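You operate a simulated robot arm through the tools that you are given. There is no shell and no other tool.

You are at the controls of a simulated robot arm. One attempt, no reset.

## Task
Pack bearing 27 with grease till it shows, then put it in Reuse.
Fine: no overflow; swing the purple lever aside again. Where these are worked on the way, their far stop is far enough and under half their travel is too little: purple lever.

Only the result counts: the job must be done as asked and must still hold three seconds after the hand-in. Knocking over, shifting, dropping, spilling or breaking anything else fails it.

## Robot
A 7-joint arm with a two-finger parallel gripper, fixed in place. Base frame: the origin is on the floor under the middle of its stand, x ahead of it, y to its left, z up; the work surface is at about z = 0.88. Units: m, degrees, N and s.
It reaches about 1.247 m from its shoulder. Its first joint turns from -132.0 to 132.0 degrees. Payload 3.91 kg.
The TCP is the grasp point between the finger pads, 0.03 m short of the fingertips. In the tool frame z runs along the fingers and y along their closing line. The gripper opens to 0.11 m. The fingers are 0.02 m wide and 0.01 m thick; the gripper's body (0.048 by 0.112 m) begins 0.055 m behind the TCP.
Orientation is that of the tool frame in the base frame, as a unit quaternion [w, x, y, z]. With the fingers straight down and closing along the base's y, the tool's x points along the base's -x, its y along +y and its z along -z.

## Interface
- The arm moves only by the tool move_arm. Its argument "motion" is a list of rows, each an object of numbers (a shift or turn left out is 0, a gripper value left out holds the last): "tx", "ty", "tz": the shift along the base's x, y, z in units of 40 mm (1.0 is 40 mm); "ax", "ay", "az": the turn, a rotation vector about the base's x, y, z in units of 4 degrees (1.0 is 4 degrees). In form: [{"tx": .., "ty": .., "tz": .., "ax": .., "ay": .., "az": ..}, ...]. A call has 1 to 20 rows; each row shifts and turns the commanded pose from where the row before left it. "fingers" is the gripper command, from -1 (fully open) to 1 (shut), values between in proportion, set as the call begins (left out, the last holds). A call with a number of a shift or a turn outside -1 to 1 is refused whole. Each row takes 0.2 s and may step no farther than 0.05 m and 8.6 degrees from the row before; otherwise, or with a gripper value out of range, the whole call is refused. Where a pose cannot be reached the arm comes as near as it can. A force on the tool above 50 N (or 10 N above the force at the start of the call, whichever is more), or a blocked arm, ends the call early, and 0.2 s more pass. Each finger travels about 0.108 m/s and halts on what it meets, pressing with about 30 N; the grip force reading is that of the motor and also rises with nothing between the fingers. The clock runs only during rows and for 0.2 s after the last one: add rows that do not move to give the fingers time. The reply holds the time, the measured pose of the TCP, the force on the tool along the base axes, the opening and the grip force, in the units named above and with some noise, with the torque about the TCP (base axes, N m) and any sound that the robot's microphone picked up, and new pictures: "pictures" is both (left out), scene, wrist or none.
- Cameras (640 x 400 px; columns grow to the right, rows downward): "scene" is fixed at [0.0503, 0.4992, 1.4464]; the picture's right is [0.11, -0.99, 0.00], its down [-0.75, -0.08, -0.66] and it looks along [0.66, 0.07, -0.75] (base axes); focal length 349 px, centre (320, 200). "wrist" rides on the gripper at [0.072, 0.017, -0.103] in the tool frame; the picture's right is [-0.23, 0.97, 0.00], its down [-0.76, -0.18, -0.62] and it looks along [-0.61, -0.14, 0.78] (tool axes); focal length 222 px, centre (320, 200).
- measure_at(camera, pixels): for up to 12 pixels [column, row] of the newest picture of that camera ("zoom" is the newest enlarged one), the place [x, y, z] in the base frame of the surface seen there, good to about 0.003 m. It takes no simulated time.
- enlarge(camera, box): a new picture of the part [left, top, right, bottom] of that camera's present view, enlarged. It takes no simulated time.
- close_job(): hands the job in; it is judged then, once.

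Open the gripper and draw the arm clear of the work before you hand the job in, unless the task says otherwise.

The tools are called after "Request:" by a JSON object that holds its "name" and its "arguments". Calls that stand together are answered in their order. move_arm: Moves the arm, as the interface text tells. Its arguments: {"type":"object","properties":{"motion":{"type":"array"},"fingers":{"type":"number"},"pictures":{"type":"string","enum":["both","scene","wrist","none"]}},"required":["motion"]} The other tools are called the same way: measure_at (camera, pixels) gives the place of the surface under pixels of a picture; enlarge (camera, box) takes an enlarged picture of a part of a camera's view; close_job () hands the job in.

At the start:

```text
clock: 0.0
tcp_pos: [0.3512, 0.5591, 1.137]
orientation: [0.0, -0.001, 1.0, 0.0]
force: [-0.3, -0.3, 1.0]
moment: [-0.04, 0.02, -0.01]
width: 0.11
grasp_force: 0.1
```

scene: 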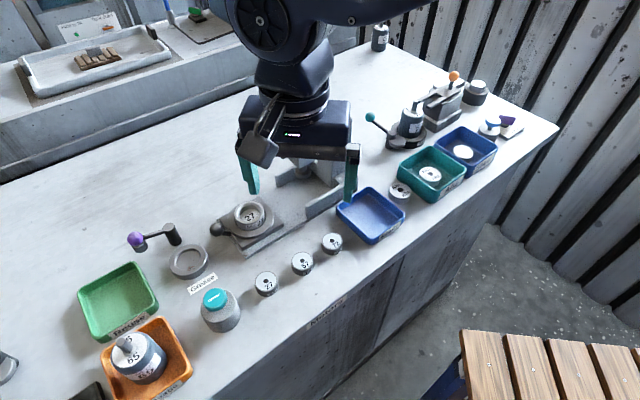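
wrist: 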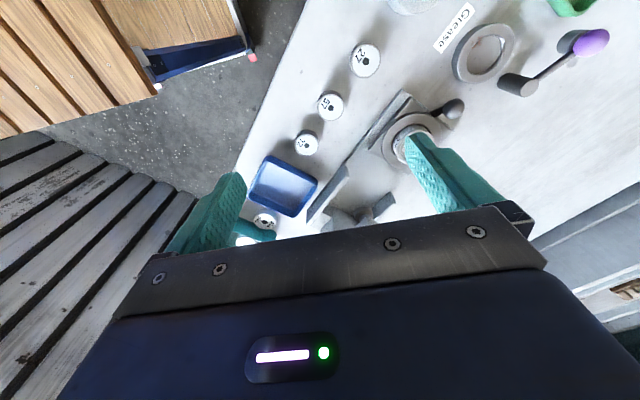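

I'll start by inspecting the scene: the part marked 27 near (250,215), the purple lever near (137,240), the Grease pot near (218,308), and the bins.

Request:
{"name": "enlarge", "arguments": {"camera": "scene", "box": [60, 180, 260, 400]}}

Request:
{"name": "enlarge", "arguments": {"camera": "scene", "box": [190, 160, 390, 310]}}

Request:
{"name": "enlarge", "arguments": {"camera": "scene", "box": [340, 40, 560, 220]}}

Request:
{"name": "enlarge", "arguments": {"camera": "wrist", "box": [230, 0, 640, 230]}}

```text
1.82 times, centred on (160, 290) of scene
```

zoom: 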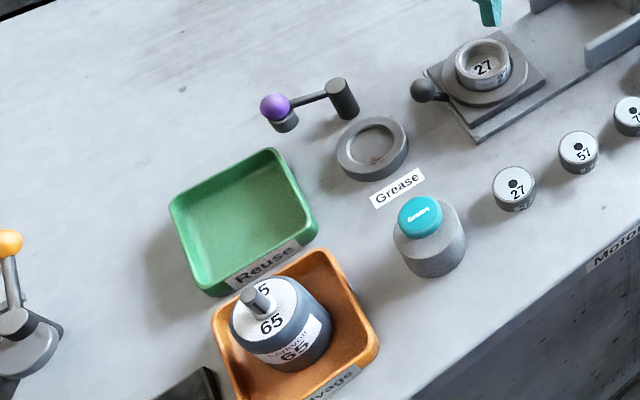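

```text
2.67 times, centred on (290, 235) of scene
```

zoom: 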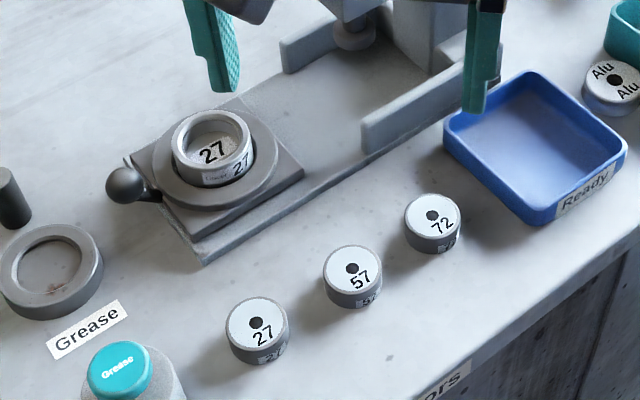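

```text
2.22 times, centred on (450, 130) of scene
```

zoom: 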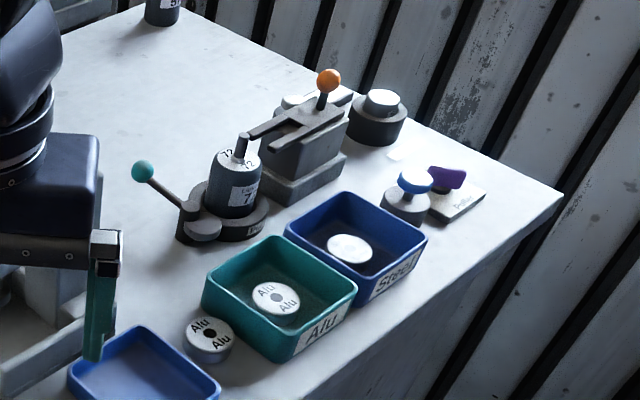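

```text
1.56 times, centred on (435, 115) of wrist
```

zoom: 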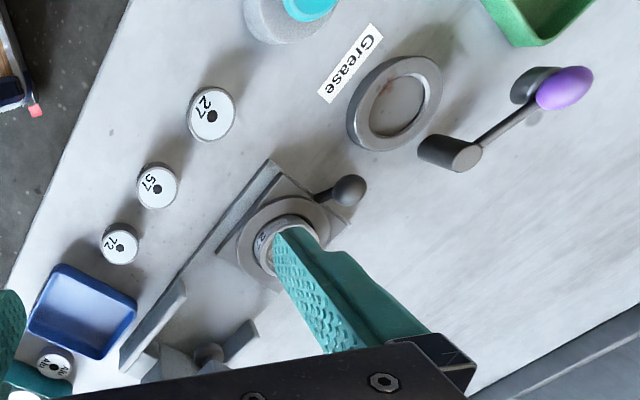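

A closer look at the labels: the cup on the press sled around (250,215) and the small discs at (265,283), (302,263), (332,243).

Request:
{"name": "enlarge", "arguments": {"camera": "scene", "box": [205, 185, 295, 245]}}

Request:
{"name": "enlarge", "arguments": {"camera": "scene", "box": [240, 250, 330, 310]}}

Request:
{"name": "enlarge", "arguments": {"camera": "scene", "box": [115, 215, 245, 340]}}

Request:
{"name": "enlarge", "arguments": {"camera": "scene", "box": [0, 0, 240, 150]}}

Request:
{"name": "enlarge", "arguments": {"camera": "scene", "box": [440, 60, 540, 150]}}

Request:
{"name": "enlarge", "arguments": {"camera": "scene", "box": [0, 320, 200, 400]}}

```text
6.67 times, centred on (250, 215) of scene
```

zoom: 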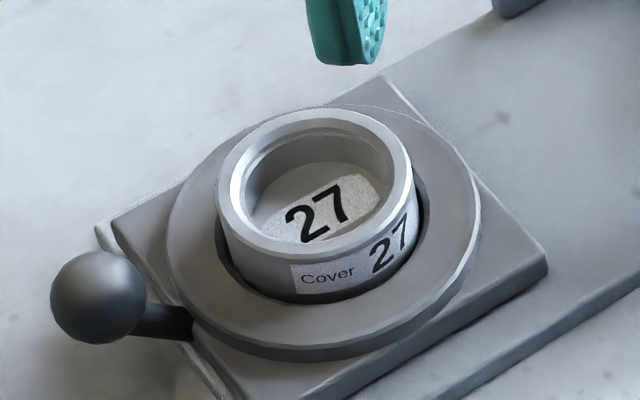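

```text
6.67 times, centred on (285, 280) of scene
```

zoom: 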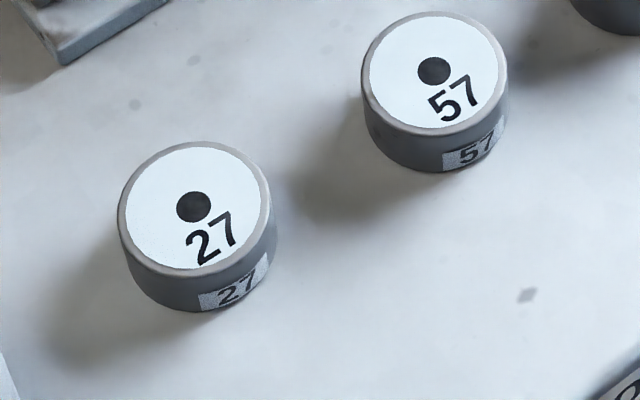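

```text
3.20 times, centred on (180, 278) of scene
```

zoom: 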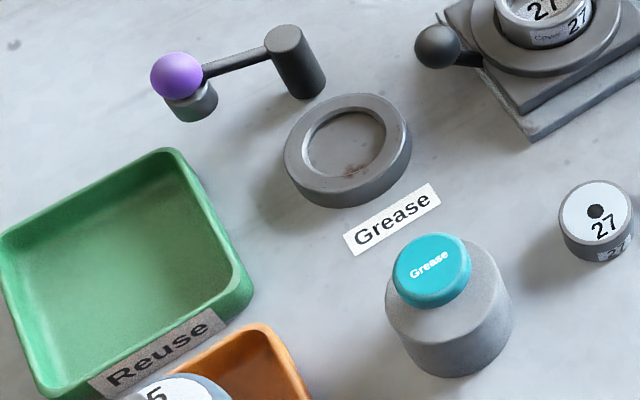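

```text
2.67 times, centred on (120, 75) of scene
```

zoom: 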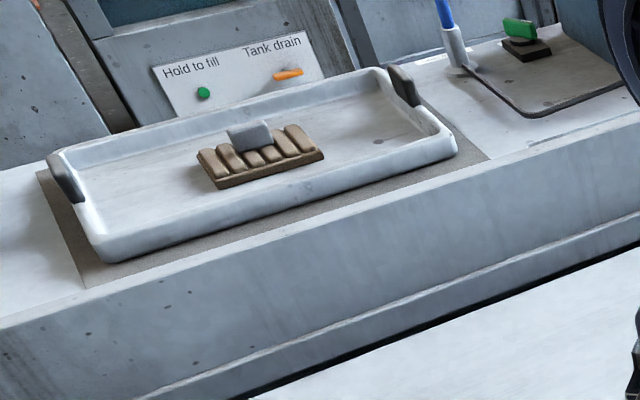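

```text
4.44 times, centred on (490, 105) of scene
```

zoom: 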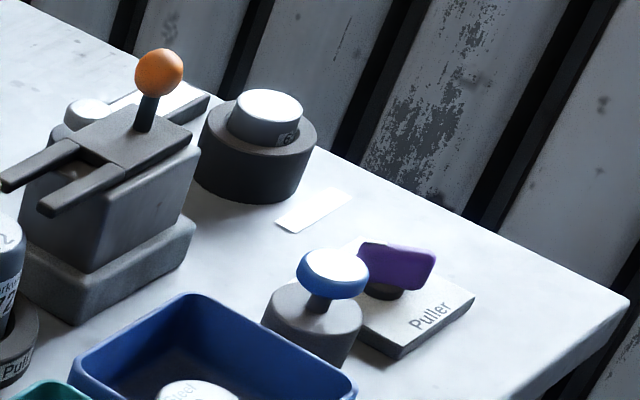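

```text
3.20 times, centred on (100, 360) of scene
```

zoom: 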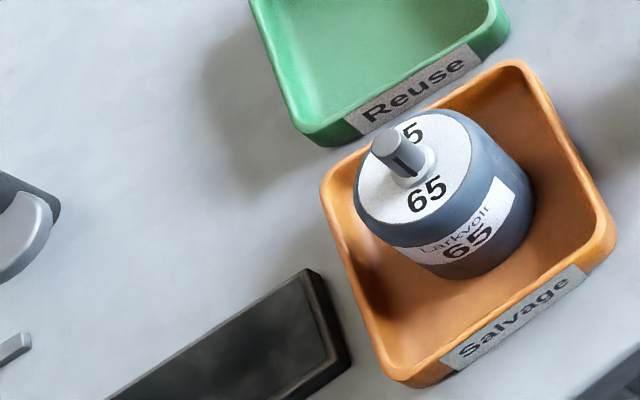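

The sled holds "Cover 27", so bearing 27 is the disc at (265,283). I'll measure the bearing, nest ring, purple lever, grease pump and Reuse bin.

Request:
{"name": "measure_at", "arguments": {"camera": "scene", "pixels": [[262, 282], [258, 277], [274, 277], [266, 272], [266, 288], [302, 263], [188, 262], [173, 258], [190, 248], [206, 256], [195, 278], [185, 278]]}}

Request:
{"name": "measure_at", "arguments": {"camera": "scene", "pixels": [[136, 237], [132, 239], [141, 238], [139, 248], [137, 252], [150, 235], [158, 232], [169, 228], [172, 226], [178, 245], [215, 297], [210, 292]]}}

Request:
{"name": "measure_at", "arguments": {"camera": "scene", "pixels": [[215, 290], [220, 302], [208, 300], [225, 295], [232, 305], [236, 318], [120, 300], [80, 290], [135, 265], [157, 300], [98, 338], [110, 285]]}}

```text
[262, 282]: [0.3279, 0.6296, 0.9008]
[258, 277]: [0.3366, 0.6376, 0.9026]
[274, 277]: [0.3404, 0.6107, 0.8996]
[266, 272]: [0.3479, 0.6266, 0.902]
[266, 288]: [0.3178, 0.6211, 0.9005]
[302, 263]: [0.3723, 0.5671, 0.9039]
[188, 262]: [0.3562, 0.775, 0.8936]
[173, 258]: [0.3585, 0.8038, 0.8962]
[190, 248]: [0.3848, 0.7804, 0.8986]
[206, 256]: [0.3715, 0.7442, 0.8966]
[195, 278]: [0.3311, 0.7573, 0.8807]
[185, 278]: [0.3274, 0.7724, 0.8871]
```

```text
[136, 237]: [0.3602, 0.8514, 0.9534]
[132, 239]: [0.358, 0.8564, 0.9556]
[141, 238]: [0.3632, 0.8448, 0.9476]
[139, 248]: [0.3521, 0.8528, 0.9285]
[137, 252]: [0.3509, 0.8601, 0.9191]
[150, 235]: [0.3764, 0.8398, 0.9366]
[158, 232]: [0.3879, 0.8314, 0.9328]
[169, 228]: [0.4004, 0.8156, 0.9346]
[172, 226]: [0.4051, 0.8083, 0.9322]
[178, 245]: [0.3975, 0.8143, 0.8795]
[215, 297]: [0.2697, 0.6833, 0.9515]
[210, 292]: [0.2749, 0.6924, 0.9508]
```

```text
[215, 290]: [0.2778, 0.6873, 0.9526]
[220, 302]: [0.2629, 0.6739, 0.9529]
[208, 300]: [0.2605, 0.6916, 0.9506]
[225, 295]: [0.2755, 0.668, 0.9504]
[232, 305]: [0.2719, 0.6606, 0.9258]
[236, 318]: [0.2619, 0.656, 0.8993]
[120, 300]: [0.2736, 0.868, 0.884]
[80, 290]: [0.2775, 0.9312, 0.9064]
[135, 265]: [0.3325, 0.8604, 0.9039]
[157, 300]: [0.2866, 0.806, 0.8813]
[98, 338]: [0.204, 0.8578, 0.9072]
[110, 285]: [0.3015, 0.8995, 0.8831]
```

Bearing 27's top centre is near (0.332, 0.623, 0.901) and the nest is near (0.357, 0.775). I move the gripper, still open, above the bearing for a closer look.

Request:
{"name": "move_arm", "arguments": {"motion": [{"tx": -0.125, "ty": 0.4, "tz": -0.67}, {"tx": -0.125, "ty": 0.4, "tz": -0.67}, {"tx": -0.125, "ty": 0.4, "tz": -0.67}, {"tx": -0.125, "ty": 0.4, "tz": -0.67}, {}], "fingers": -0.2}}

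```text
clock: 1.2
tcp_pos: [0.3312, 0.6235, 1.0302]
orientation: [0.0, 0.0, 1.0, 0.0]
force: [-0.5, -0.7, -0.4]
moment: [0.0, 0.02, 0.02]
width: 0.0663
grasp_force: 0.0
```

scene: 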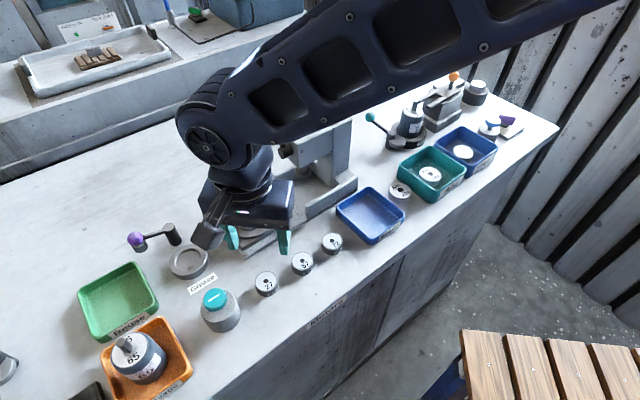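
wrist: 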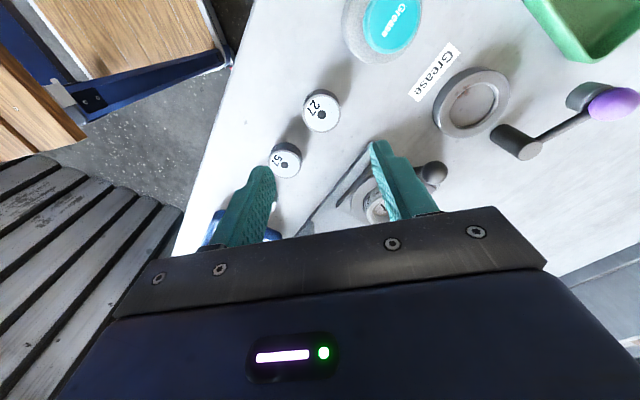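

In the wrist view the bearing is at (321,110) and the nest at (470,103). I enlarge and measure both for precise centres.

Request:
{"name": "enlarge", "arguments": {"camera": "wrist", "box": [290, 60, 530, 160]}}

Request:
{"name": "measure_at", "arguments": {"camera": "wrist", "pixels": [[321, 113], [305, 106], [337, 103], [318, 92], [324, 127], [470, 105], [455, 104], [490, 102], [475, 88], [468, 118], [438, 115], [505, 92]]}}

```text
2.67 times, centred on (410, 110) of wrist
```

zoom: 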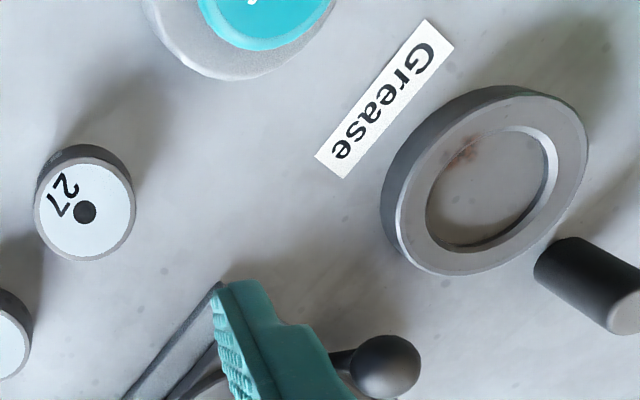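

```text
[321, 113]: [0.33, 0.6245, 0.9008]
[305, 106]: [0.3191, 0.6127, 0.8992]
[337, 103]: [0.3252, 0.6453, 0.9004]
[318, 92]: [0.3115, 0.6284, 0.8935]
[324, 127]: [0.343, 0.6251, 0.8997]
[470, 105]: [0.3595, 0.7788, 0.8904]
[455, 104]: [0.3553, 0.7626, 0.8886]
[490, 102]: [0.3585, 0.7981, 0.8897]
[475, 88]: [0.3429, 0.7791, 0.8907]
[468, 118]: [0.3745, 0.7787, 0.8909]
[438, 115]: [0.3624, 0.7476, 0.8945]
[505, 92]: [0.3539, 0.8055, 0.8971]
```

The bearing's centre is about (0.332, 0.625), nearly below the TCP. I descend with the fingers around it, leaving the tips about 9 mm above the table so they clear the nest ring later.

Request:
{"name": "move_arm", "arguments": {"motion": [{"tx": 0.02, "ty": 0.03, "tz": -0.7}, {"tz": -0.7}, {"tz": -0.6}, {"tz": -0.4}, {"tz": -0.3}, {"tz": -0.08}, {}]}}

```text
clock: 2.8
tcp_pos: [0.3322, 0.6248, 0.9195]
orientation: [0.0, 0.0, 1.0, 0.0]
force: [0.2, 0.3, -0.5]
moment: [-0.02, -0.03, -0.03]
width: 0.0661
grasp_force: 0.1
```

scene: 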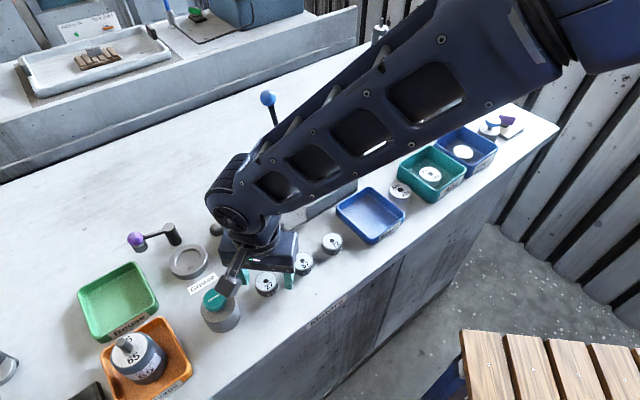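
wrist: 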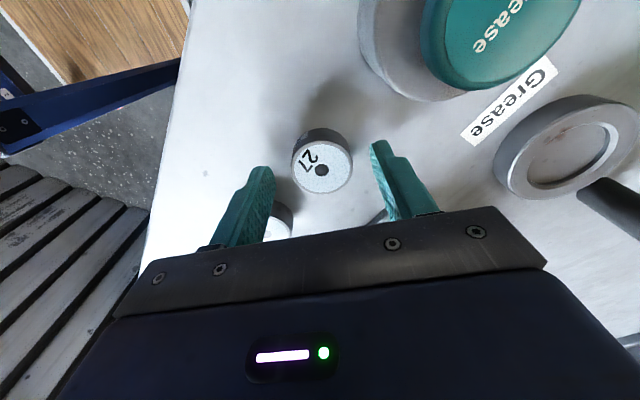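

The bearing sits between the fingers at (322,168). I check the fingertips' position relative to it before closing.

Request:
{"name": "measure_at", "arguments": {"camera": "wrist", "pixels": [[322, 169], [296, 165], [350, 163], [322, 145], [325, 191], [262, 172], [377, 147], [272, 215], [395, 190]]}}

Request:
{"name": "enlarge", "arguments": {"camera": "wrist", "box": [220, 100, 440, 240]}}

```text
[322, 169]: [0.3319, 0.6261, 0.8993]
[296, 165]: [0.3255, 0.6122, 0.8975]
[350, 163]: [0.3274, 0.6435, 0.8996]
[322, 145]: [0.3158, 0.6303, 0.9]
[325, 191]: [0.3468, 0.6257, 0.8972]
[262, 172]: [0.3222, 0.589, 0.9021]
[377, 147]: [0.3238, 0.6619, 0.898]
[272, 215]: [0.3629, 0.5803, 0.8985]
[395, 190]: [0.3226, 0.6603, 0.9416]
```

```text
2.86 times, centred on (330, 170) of wrist
```

zoom: 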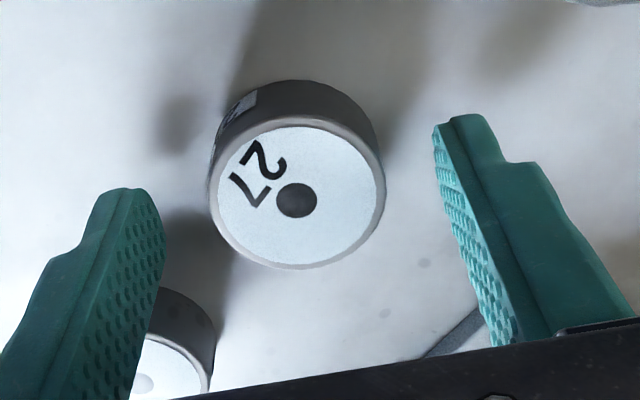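

The centring is good: the bearing is at (0.332, 0.626). I close the fingers on it.

Request:
{"name": "move_arm", "arguments": {"motion": [{}, {}, {}, {}], "fingers": 1, "pictures": "wrist"}}

```text
clock: 3.8
tcp_pos: [0.332, 0.6237, 0.9185]
orientation: [0.0, -0.001, 1.0, 0.0]
force: [0.4, -1.6, 1.2]
moment: [-0.06, -0.01, -0.01]
width: 0.0387
grasp_force: 29.5
```

wrist: 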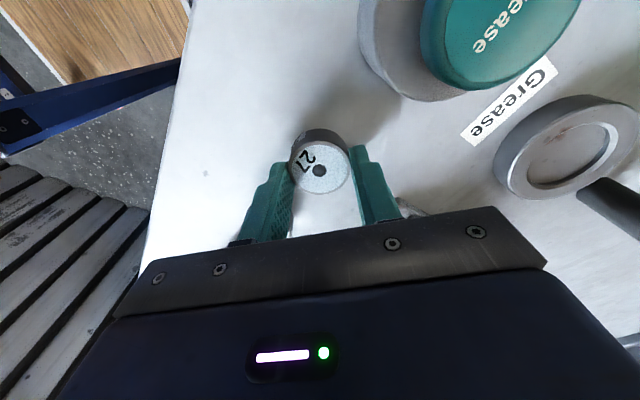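

Bearing gripped at width 0.0387. I lift it 0.1 m and carry it toward a spot just above the nest, keeping well above the pump.

Request:
{"name": "move_arm", "arguments": {"motion": [{"tz": 0.5}, {"tz": 0.8}, {"tz": 0.8}, {"tz": 0.4}, {"tx": 0.17, "ty": 0.9}, {"tx": 0.17, "ty": 0.95}, {"tx": 0.17, "ty": 0.95}, {"tx": 0.17, "ty": 0.95}, {}]}}

```text
clock: 5.8
tcp_pos: [0.359, 0.7751, 1.0163]
orientation: [0.0, 0.0, 1.0, 0.0]
force: [-0.3, 0.5, -0.9]
moment: [0.01, -0.01, 0.02]
width: 0.0387
grasp_force: 30.1
```

scene: 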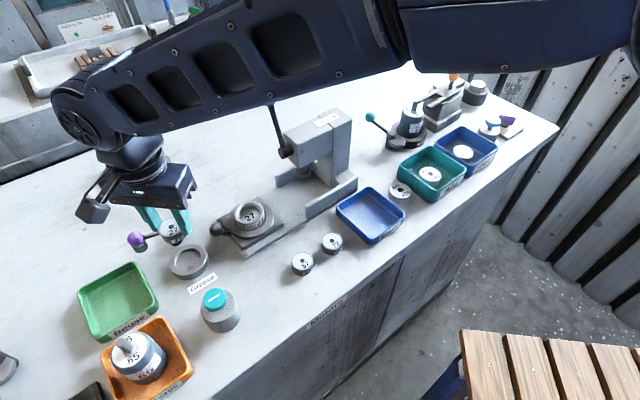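
wrist: 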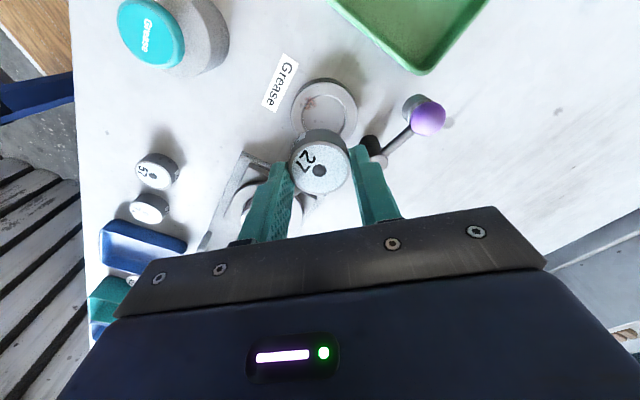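

The nest ring is visible at about (324,110), just behind the held bearing at (320,171). I enlarge to find its centre.

Request:
{"name": "enlarge", "arguments": {"camera": "wrist", "box": [260, 60, 400, 200]}}

Request:
{"name": "enlarge", "arguments": {"camera": "scene", "box": [120, 200, 240, 290]}}

Request:
{"name": "measure_at", "arguments": {"camera": "wrist", "pixels": [[297, 110], [304, 105], [324, 84], [350, 95], [346, 105], [322, 105], [324, 118]]}}

```text
2.86 times, centred on (330, 130) of wrist
```

zoom: 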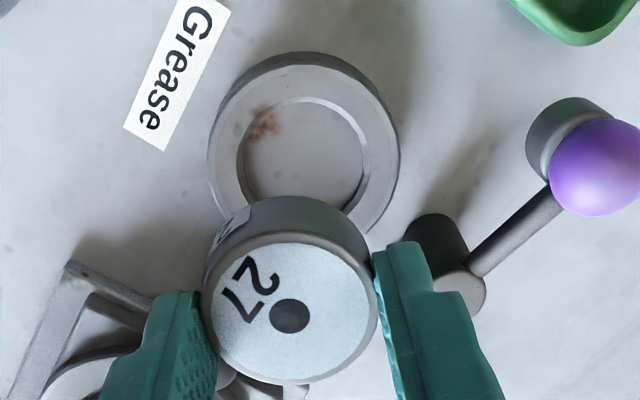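

```text
4.44 times, centred on (180, 245) of scene
```

zoom: 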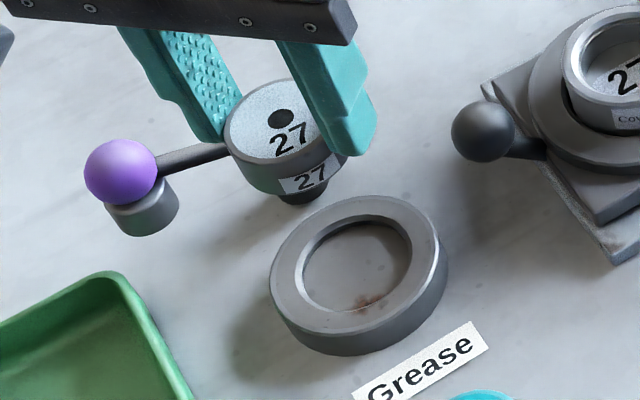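

```text
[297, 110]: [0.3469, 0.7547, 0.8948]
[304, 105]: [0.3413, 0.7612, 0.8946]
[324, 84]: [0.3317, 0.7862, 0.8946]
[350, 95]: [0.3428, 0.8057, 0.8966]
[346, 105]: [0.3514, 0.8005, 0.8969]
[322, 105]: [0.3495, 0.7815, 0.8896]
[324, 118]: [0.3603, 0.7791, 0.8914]
```

The nest centre is about 4.4 mm to +y of the held bearing. I correct and descend to just above the ring, then check again.

Request:
{"name": "move_arm", "arguments": {"motion": [{"ty": 0.11, "tx": 0.005}, {"tz": -0.6}, {"tz": -0.6}, {"tz": -0.4}, {"tz": -0.25}, {}]}}

```text
clock: 7.2
tcp_pos: [0.3606, 0.7797, 0.9428]
orientation: [0.0, -0.001, 1.0, 0.0]
force: [0.0, -0.4, -0.9]
moment: [0.03, -0.01, -0.01]
width: 0.0389
grasp_force: 30.0
```

scene: 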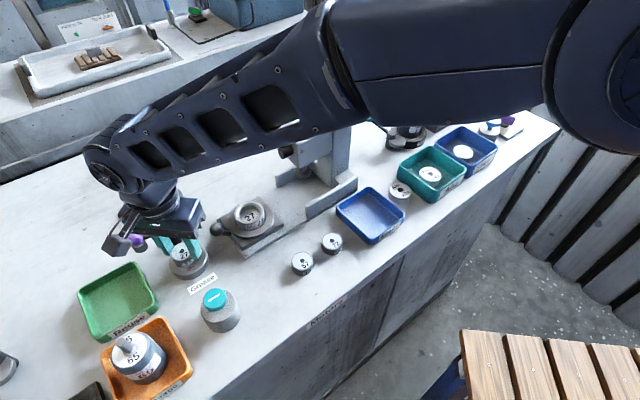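
wrist: 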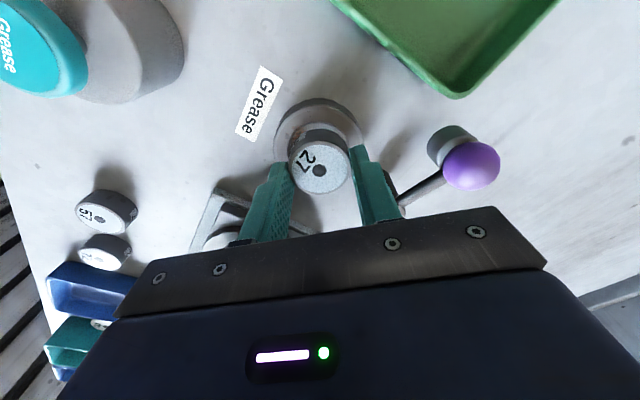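

The bearing is now just above the ring. I enlarge both views to check its alignment.

Request:
{"name": "enlarge", "arguments": {"camera": "wrist", "box": [260, 80, 380, 200]}}

Request:
{"name": "enlarge", "arguments": {"camera": "scene", "box": [140, 220, 230, 290]}}

```text
3.33 times, centred on (320, 140) of wrist
```

zoom: 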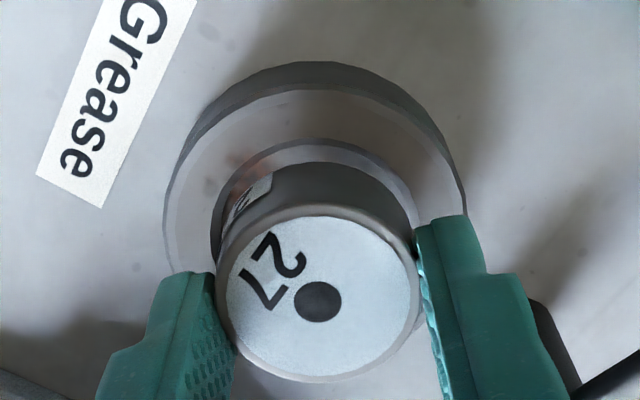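

```text
5.71 times, centred on (185, 255) of scene
```

zoom: 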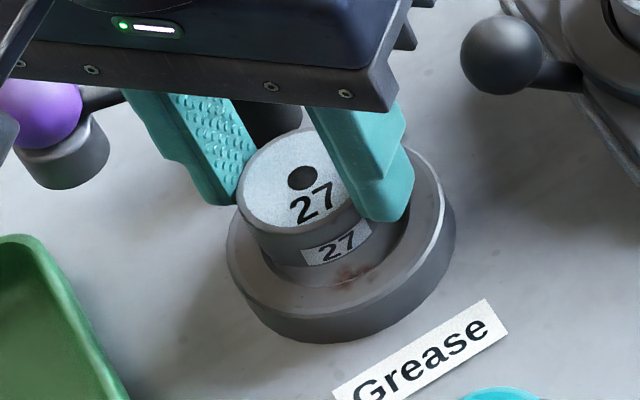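

The two views disagree slightly on the y offset, so I measure the held bearing's top and the ring edge with both cameras.

Request:
{"name": "measure_at", "arguments": {"camera": "scene", "pixels": [[182, 250], [176, 252], [178, 248], [185, 261], [183, 270], [178, 276], [190, 278], [204, 262], [171, 262], [188, 268]]}}

Request:
{"name": "measure_at", "arguments": {"camera": "wrist", "pixels": [[319, 170], [312, 180], [330, 180], [293, 172], [345, 172], [320, 108], [285, 140], [276, 140], [356, 140], [318, 118], [288, 150], [358, 132]]}}

```text
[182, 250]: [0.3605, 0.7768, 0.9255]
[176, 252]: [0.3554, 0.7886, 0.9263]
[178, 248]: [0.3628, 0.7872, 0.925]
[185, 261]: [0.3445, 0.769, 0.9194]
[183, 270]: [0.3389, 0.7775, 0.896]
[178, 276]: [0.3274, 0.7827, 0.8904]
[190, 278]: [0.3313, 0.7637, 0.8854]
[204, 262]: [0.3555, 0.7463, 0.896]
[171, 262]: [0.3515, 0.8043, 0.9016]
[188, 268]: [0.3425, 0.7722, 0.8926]
```

```text
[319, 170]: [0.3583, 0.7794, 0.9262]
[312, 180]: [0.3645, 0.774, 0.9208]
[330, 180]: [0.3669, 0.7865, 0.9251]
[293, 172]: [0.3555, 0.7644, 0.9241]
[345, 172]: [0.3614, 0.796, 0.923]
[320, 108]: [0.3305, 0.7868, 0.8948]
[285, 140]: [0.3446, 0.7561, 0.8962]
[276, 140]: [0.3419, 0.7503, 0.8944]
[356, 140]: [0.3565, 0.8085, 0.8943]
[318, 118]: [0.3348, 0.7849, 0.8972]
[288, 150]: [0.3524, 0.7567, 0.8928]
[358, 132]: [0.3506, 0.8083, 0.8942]
```

I take a higher magnification of the scene view of the bearing and ring to resolve the offset.

Request:
{"name": "enlarge", "arguments": {"camera": "scene", "box": [160, 235, 216, 283]}}

Request:
{"name": "enlarge", "arguments": {"camera": "wrist", "box": [265, 90, 365, 160]}}

```text
8.33 times, centred on (188, 259) of scene
```

zoom: 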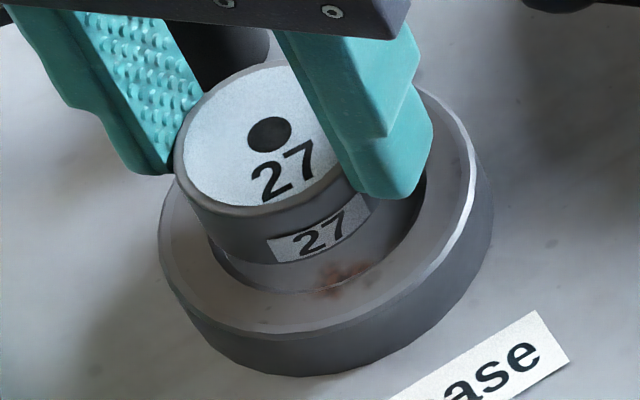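

```text
5.71 times, centred on (315, 125) of wrist
```

zoom: 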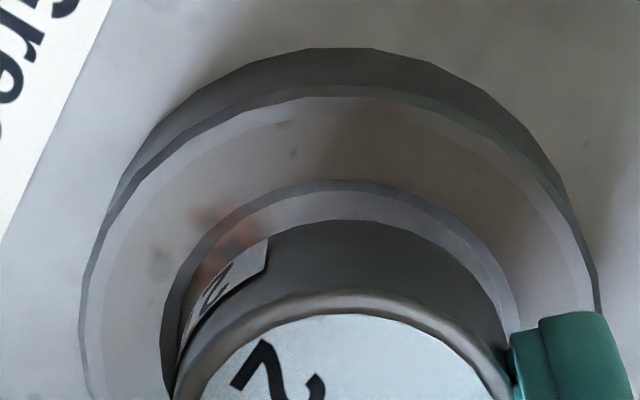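

Combining all views, the held bearing is about 1–1.5 mm too far in +y, within the nest's clearance. I correct by -1.5 mm and lower in small steps, watching for contact force.

Request:
{"name": "move_arm", "arguments": {"motion": [{"ty": -0.04, "tx": -0.01}, {"tz": -0.1}, {"tz": -0.1}, {"tz": -0.05}, {}]}}

Request:
{"name": "enlarge", "arguments": {"camera": "scene", "box": [160, 235, 216, 283]}}

Request:
{"name": "enlarge", "arguments": {"camera": "wrist", "box": [265, 90, 385, 200]}}

```text
clock: 8.4
tcp_pos: [0.3593, 0.7759, 0.9343]
orientation: [0.0, -0.001, 1.0, 0.0]
force: [0.5, 0.2, -0.8]
moment: [0.03, 0.0, 0.01]
width: 0.0388
grasp_force: 30.1
```

scene: 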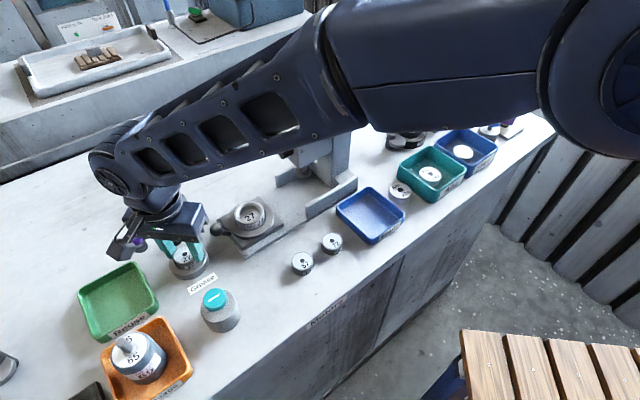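
wrist: 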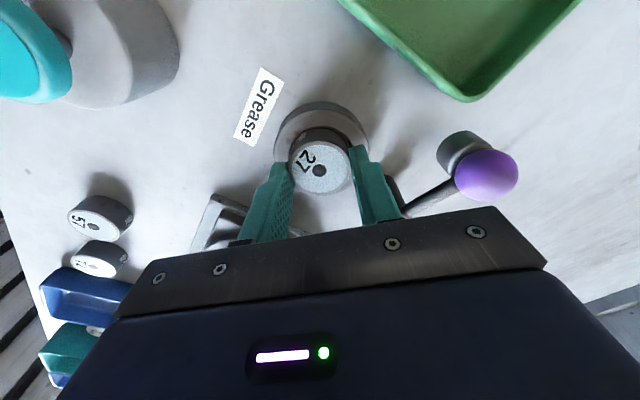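

```text
8.33 times, centred on (188, 259) of scene
```

zoom: 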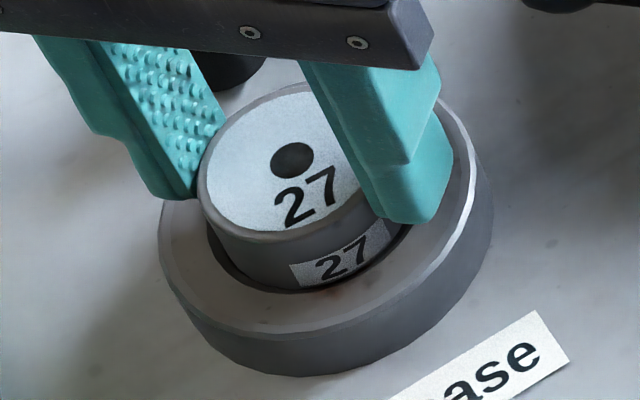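

```text
3.64 times, centred on (325, 145) of wrist
```

zoom: 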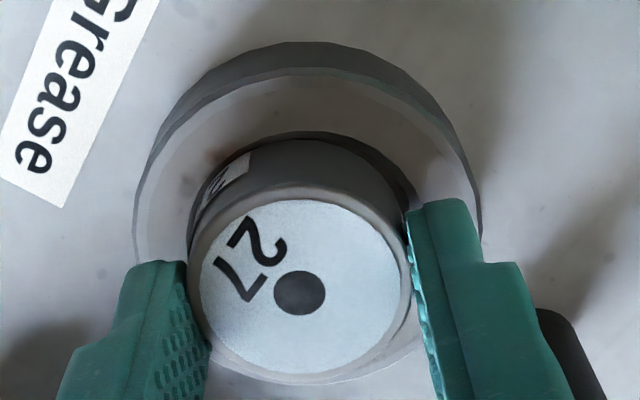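

The bearing's bottom is just at the ring's rim and nearly concentric. I nudge +0.6 mm in y and lower it further into the recess.

Request:
{"name": "move_arm", "arguments": {"motion": [{"ty": 0.015}, {"tz": -0.05}, {"tz": -0.05}, {}], "pictures": "wrist"}}

Request:
{"name": "enlarge", "arguments": {"camera": "scene", "box": [160, 235, 216, 283]}}

```text
clock: 9.4
tcp_pos: [0.3603, 0.7764, 0.9308]
orientation: [0.001, 0.0, 1.0, 0.0]
force: [2.0, 4.5, -0.5]
moment: [0.17, -0.12, -0.01]
width: 0.0384
grasp_force: 30.2
```

wrist: 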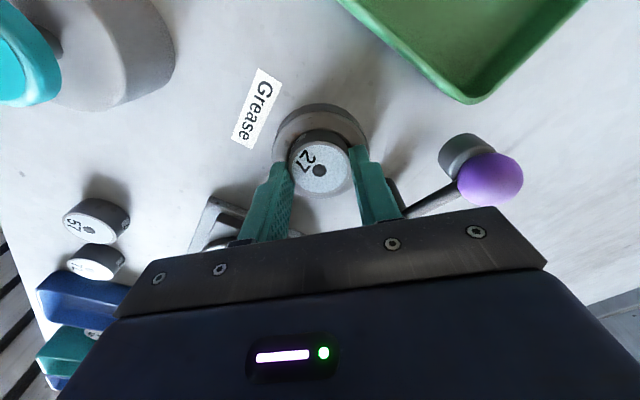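

```text
8.33 times, centred on (188, 259) of scene
```

zoom: 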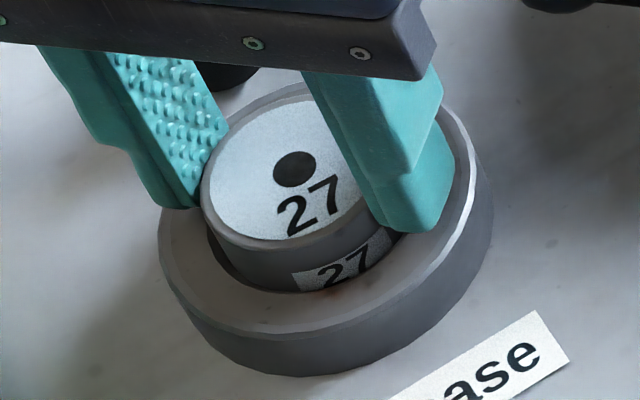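

The lateral force of +2/+4.5 N shows the bearing is touching the -x/-y side of the recess. I ease it toward +x/+y and continue lowering.

Request:
{"name": "move_arm", "arguments": {"motion": [{"tx": 0.01, "ty": 0.03}, {"tz": -0.03}, {}], "pictures": "wrist"}}

```text
clock: 10.2
tcp_pos: [0.3599, 0.7785, 0.9307]
orientation: [-0.001, 0.0, 1.0, 0.001]
force: [2.0, -9.3, 13.4]
moment: [-0.45, -0.05, 0.04]
width: 0.0388
grasp_force: 30.1
```

wrist: 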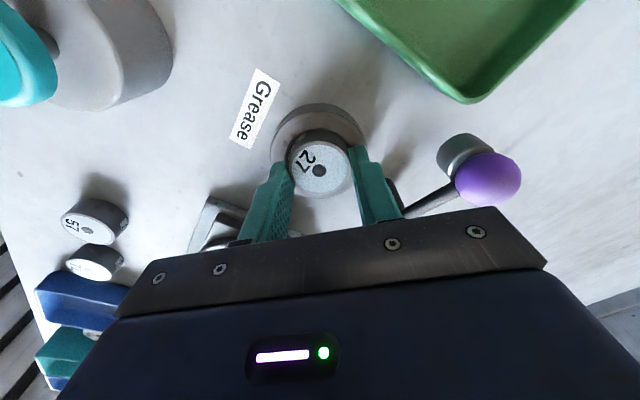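

Force now is 13 N up and -9 N in y: it's contacting the bottom and the +y side. I look closely at how it sits.

Request:
{"name": "enlarge", "arguments": {"camera": "scene", "box": [160, 235, 216, 283]}}

Request:
{"name": "enlarge", "arguments": {"camera": "wrist", "box": [265, 90, 385, 200]}}

Request:
{"name": "measure_at", "arguments": {"camera": "wrist", "pixels": [[319, 170], [312, 180], [330, 180], [300, 172], [340, 172], [325, 150], [318, 120], [318, 112]]}}

```text
8.33 times, centred on (188, 259) of scene
```

zoom: 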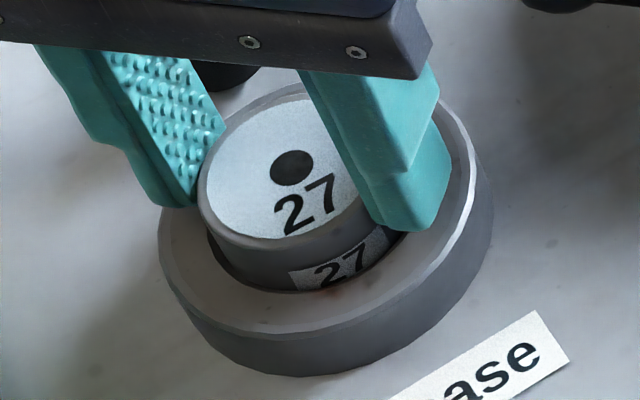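

```text
3.64 times, centred on (325, 145) of wrist
```

zoom: 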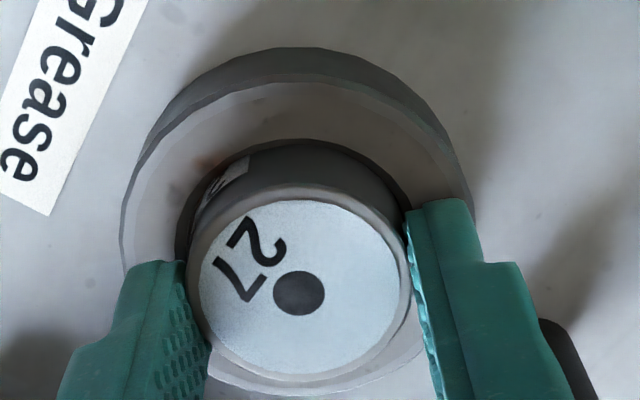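

```text
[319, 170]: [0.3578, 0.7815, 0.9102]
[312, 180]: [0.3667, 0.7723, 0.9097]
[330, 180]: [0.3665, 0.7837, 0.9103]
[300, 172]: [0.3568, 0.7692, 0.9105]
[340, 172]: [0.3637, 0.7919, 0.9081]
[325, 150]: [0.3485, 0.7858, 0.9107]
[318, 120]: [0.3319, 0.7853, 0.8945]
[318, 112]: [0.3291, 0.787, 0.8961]
```

The bearing's top is now at z≈0.910, so its bottom is on the nest floor (≈0.890). I relieve the side load slightly and release gently.

Request:
{"name": "move_arm", "arguments": {"motion": [{"ty": -0.015, "tz": 0.01}, {}], "pictures": "none"}}

Request:
{"name": "move_arm", "arguments": {"motion": [{}, {}, {}], "fingers": 0.0, "pictures": "wrist"}}

```text
clock: 10.8
tcp_pos: [0.3605, 0.779, 0.9292]
orientation: [0.0, 0.0, 1.0, 0.001]
force: [5.5, -0.3, 13.5]
moment: [-0.12, -0.16, 0.0]
width: 0.0386
grasp_force: 30.3
```

```text
clock: 11.6
tcp_pos: [0.3599, 0.7782, 0.9281]
orientation: [0.0, -0.001, 1.0, 0.0]
force: [-0.2, -0.1, 0.2]
moment: [0.0, 0.0, 0.01]
width: 0.0551
grasp_force: 0.1
```

wrist: 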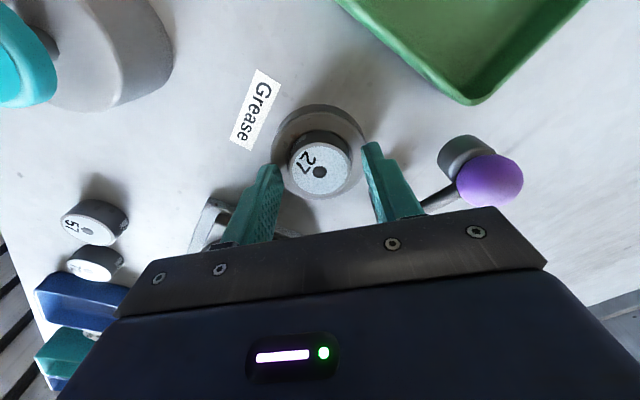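

Released with zero force. I raise straight up, then inspect the bearing's seating.

Request:
{"name": "move_arm", "arguments": {"motion": [{"tz": 0.3}, {"tz": 0.6}, {"tz": 0.7}, {"tz": 0.7}, {"tz": 0.4}, {}]}}

Request:
{"name": "enlarge", "arguments": {"camera": "scene", "box": [120, 215, 220, 290]}}

Request:
{"name": "enlarge", "arguments": {"camera": "wrist", "box": [260, 60, 480, 200]}}

```text
clock: 13.0
tcp_pos: [0.3593, 0.7778, 1.0379]
orientation: [0.0, 0.0, 1.0, 0.0]
force: [-0.1, -0.6, -0.5]
moment: [0.05, -0.03, -0.05]
width: 0.055
grasp_force: 0.0
```

scene: 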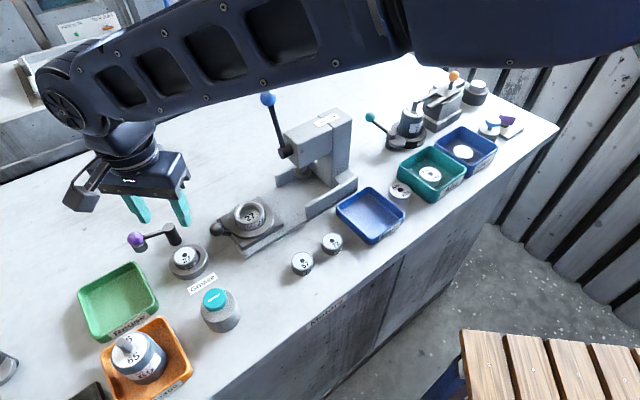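
wrist: 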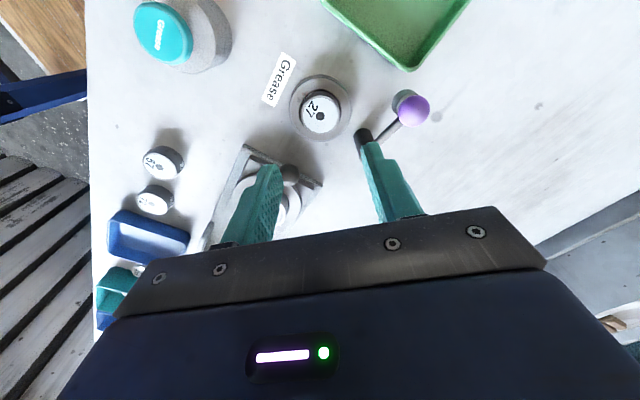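

```text
5.33 times, centred on (170, 252) of scene
```

zoom: 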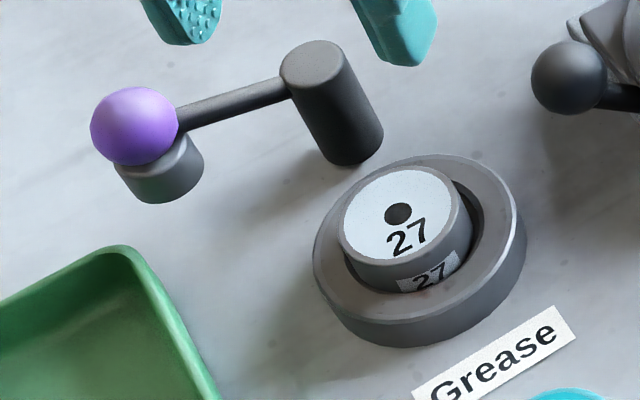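

```text
2.86 times, centred on (370, 130) of wrist
```

zoom: 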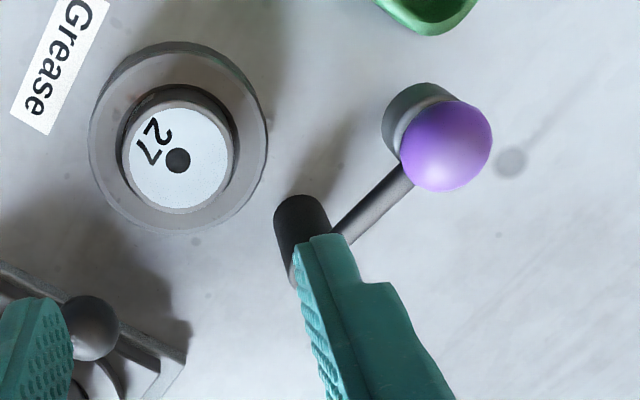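

The bearing is seated level in the nest. Now I measure the lever: ball near (414,111), foot near (400,98), arm and post near (365,140) in the wrist view.

Request:
{"name": "measure_at", "arguments": {"camera": "wrist", "pixels": [[414, 111], [404, 108], [424, 112], [416, 98], [412, 122], [398, 100], [400, 94], [395, 125], [388, 130], [360, 135], [357, 145], [320, 115]]}}

Request:
{"name": "measure_at", "arguments": {"camera": "scene", "pixels": [[135, 239], [129, 238], [142, 240], [135, 231], [139, 250], [142, 245], [145, 250], [155, 235], [163, 232], [169, 228], [174, 228], [185, 256]]}}

```text
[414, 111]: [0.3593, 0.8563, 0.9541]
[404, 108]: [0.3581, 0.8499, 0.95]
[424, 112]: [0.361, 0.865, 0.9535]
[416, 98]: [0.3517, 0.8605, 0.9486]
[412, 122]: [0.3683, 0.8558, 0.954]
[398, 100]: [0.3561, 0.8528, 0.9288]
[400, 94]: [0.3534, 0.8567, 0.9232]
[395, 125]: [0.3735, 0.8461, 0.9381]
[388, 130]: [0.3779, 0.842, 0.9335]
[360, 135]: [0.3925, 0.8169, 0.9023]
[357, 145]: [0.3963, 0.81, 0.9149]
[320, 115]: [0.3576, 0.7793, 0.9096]
```

```text
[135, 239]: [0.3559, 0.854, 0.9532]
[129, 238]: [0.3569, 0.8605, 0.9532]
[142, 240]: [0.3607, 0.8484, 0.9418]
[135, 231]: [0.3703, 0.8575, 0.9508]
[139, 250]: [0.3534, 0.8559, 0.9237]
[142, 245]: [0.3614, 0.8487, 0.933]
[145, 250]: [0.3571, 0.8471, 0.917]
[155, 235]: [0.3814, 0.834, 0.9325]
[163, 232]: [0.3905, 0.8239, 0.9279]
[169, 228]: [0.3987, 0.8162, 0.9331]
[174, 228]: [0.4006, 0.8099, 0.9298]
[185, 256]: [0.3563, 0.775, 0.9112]
```

Ball centre ≈ (0.364, 0.861, 0.942) and post ≈ (0.403, 0.815), so the lever must swing about 90° toward -y via -x. I close the fingers and go to the +y side of the ball as a pusher, passing over it at height.

Request:
{"name": "move_arm", "arguments": {"motion": [{"ty": 0.75}, {"ty": 0.75}, {"ty": 0.75}, {"ty": 0.75, "tx": 0.12}, {"tz": -0.6}, {"tz": -0.6}, {"tz": -0.6}, {}], "fingers": 1}}

```text
clock: 14.8
tcp_pos: [0.3651, 0.8982, 0.9659]
orientation: [0.0, 0.0, 1.0, 0.0]
force: [-1.5, 0.4, -0.9]
moment: [-0.01, 0.0, -0.02]
width: 0.0
grasp_force: 29.5
```

scene: 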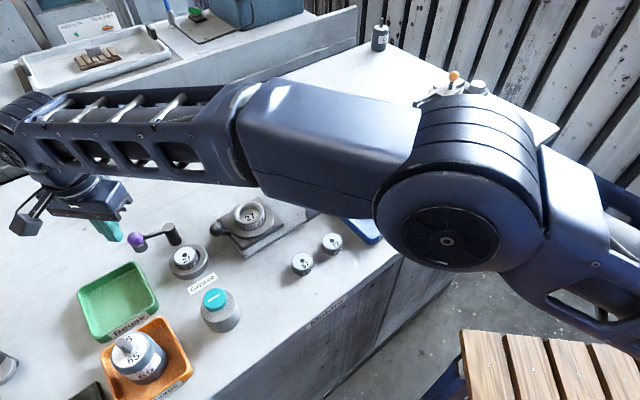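
wrist: 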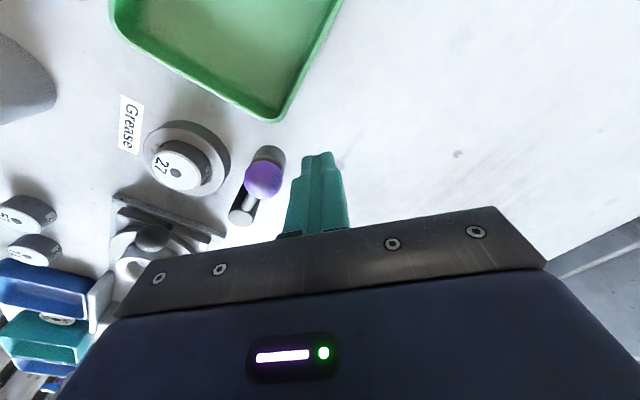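

The closed fingers at (318,160) stand beside the ball at (263,180). I push it along its arc, the first half of the swing.

Request:
{"name": "move_arm", "arguments": {"motion": [{"tx": -0.1, "ty": -0.37}, {"tx": -0.25, "ty": -0.34}, {"tx": -0.11, "ty": -0.26}, {"tx": -0.06, "ty": -0.23}, {"tx": -0.03, "ty": -0.26}, {"tx": 0.03, "ty": -0.26}, {}]}}

```text
clock: 16.4
tcp_pos: [0.3447, 0.8282, 0.9658]
orientation: [0.0, 0.0, 1.0, 0.0]
force: [0.4, 0.2, 0.2]
moment: [0.0, 0.04, -0.03]
width: 0.0
grasp_force: 29.5
```

scene: 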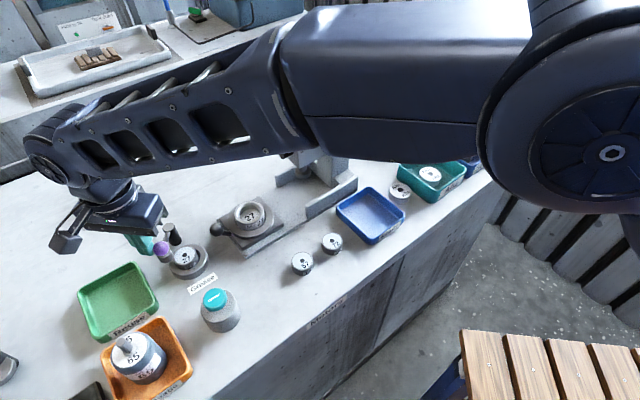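
wrist: 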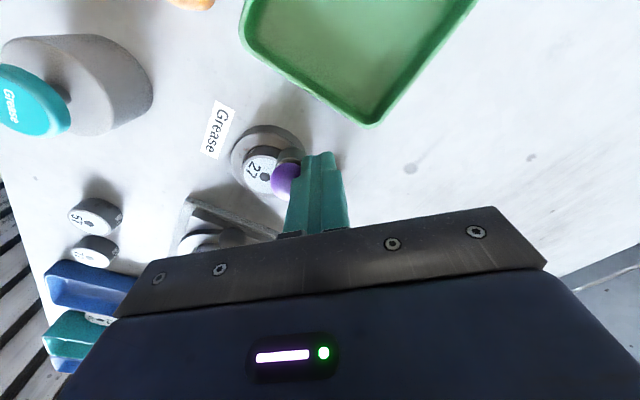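

The ball moves with the fingers (now at (285,180) in the wrist view) with almost no force. I continue the second half toward the far stop.

Request:
{"name": "move_arm", "arguments": {"motion": [{"tx": 0.07, "ty": -0.24}, {"tx": 0.1, "ty": -0.24}, {"tx": 0.12, "ty": -0.2}, {}]}}

Request:
{"name": "enlarge", "arguments": {"camera": "scene", "box": [120, 215, 220, 290]}}

Request:
{"name": "enlarge", "arguments": {"camera": "wrist", "box": [220, 90, 380, 240]}}

```text
clock: 17.4
tcp_pos: [0.355, 0.8026, 0.9649]
orientation: [0.0, 0.0, 1.0, 0.001]
force: [-1.6, 15.3, -2.3]
moment: [0.32, 0.01, 0.12]
width: 0.0002
grasp_force: 30.1
```

scene: 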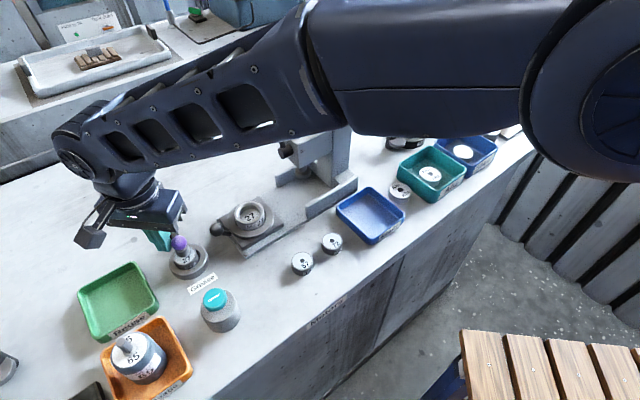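
wrist: 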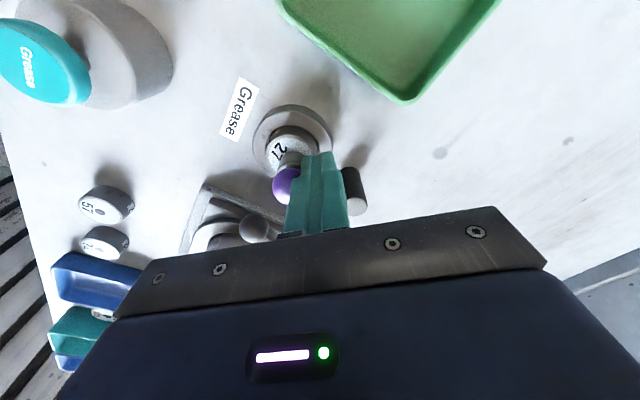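

```text
5.33 times, centred on (170, 252) of scene
```

zoom: 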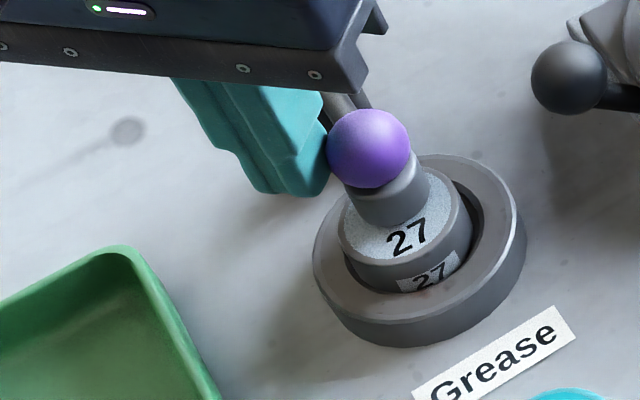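

```text
2.67 times, centred on (300, 165) of wrist
```

zoom: 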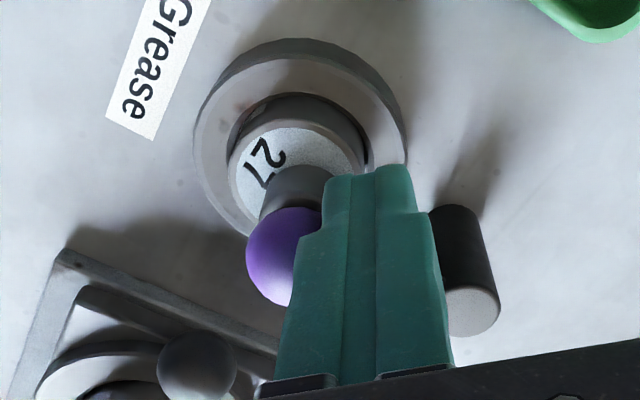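

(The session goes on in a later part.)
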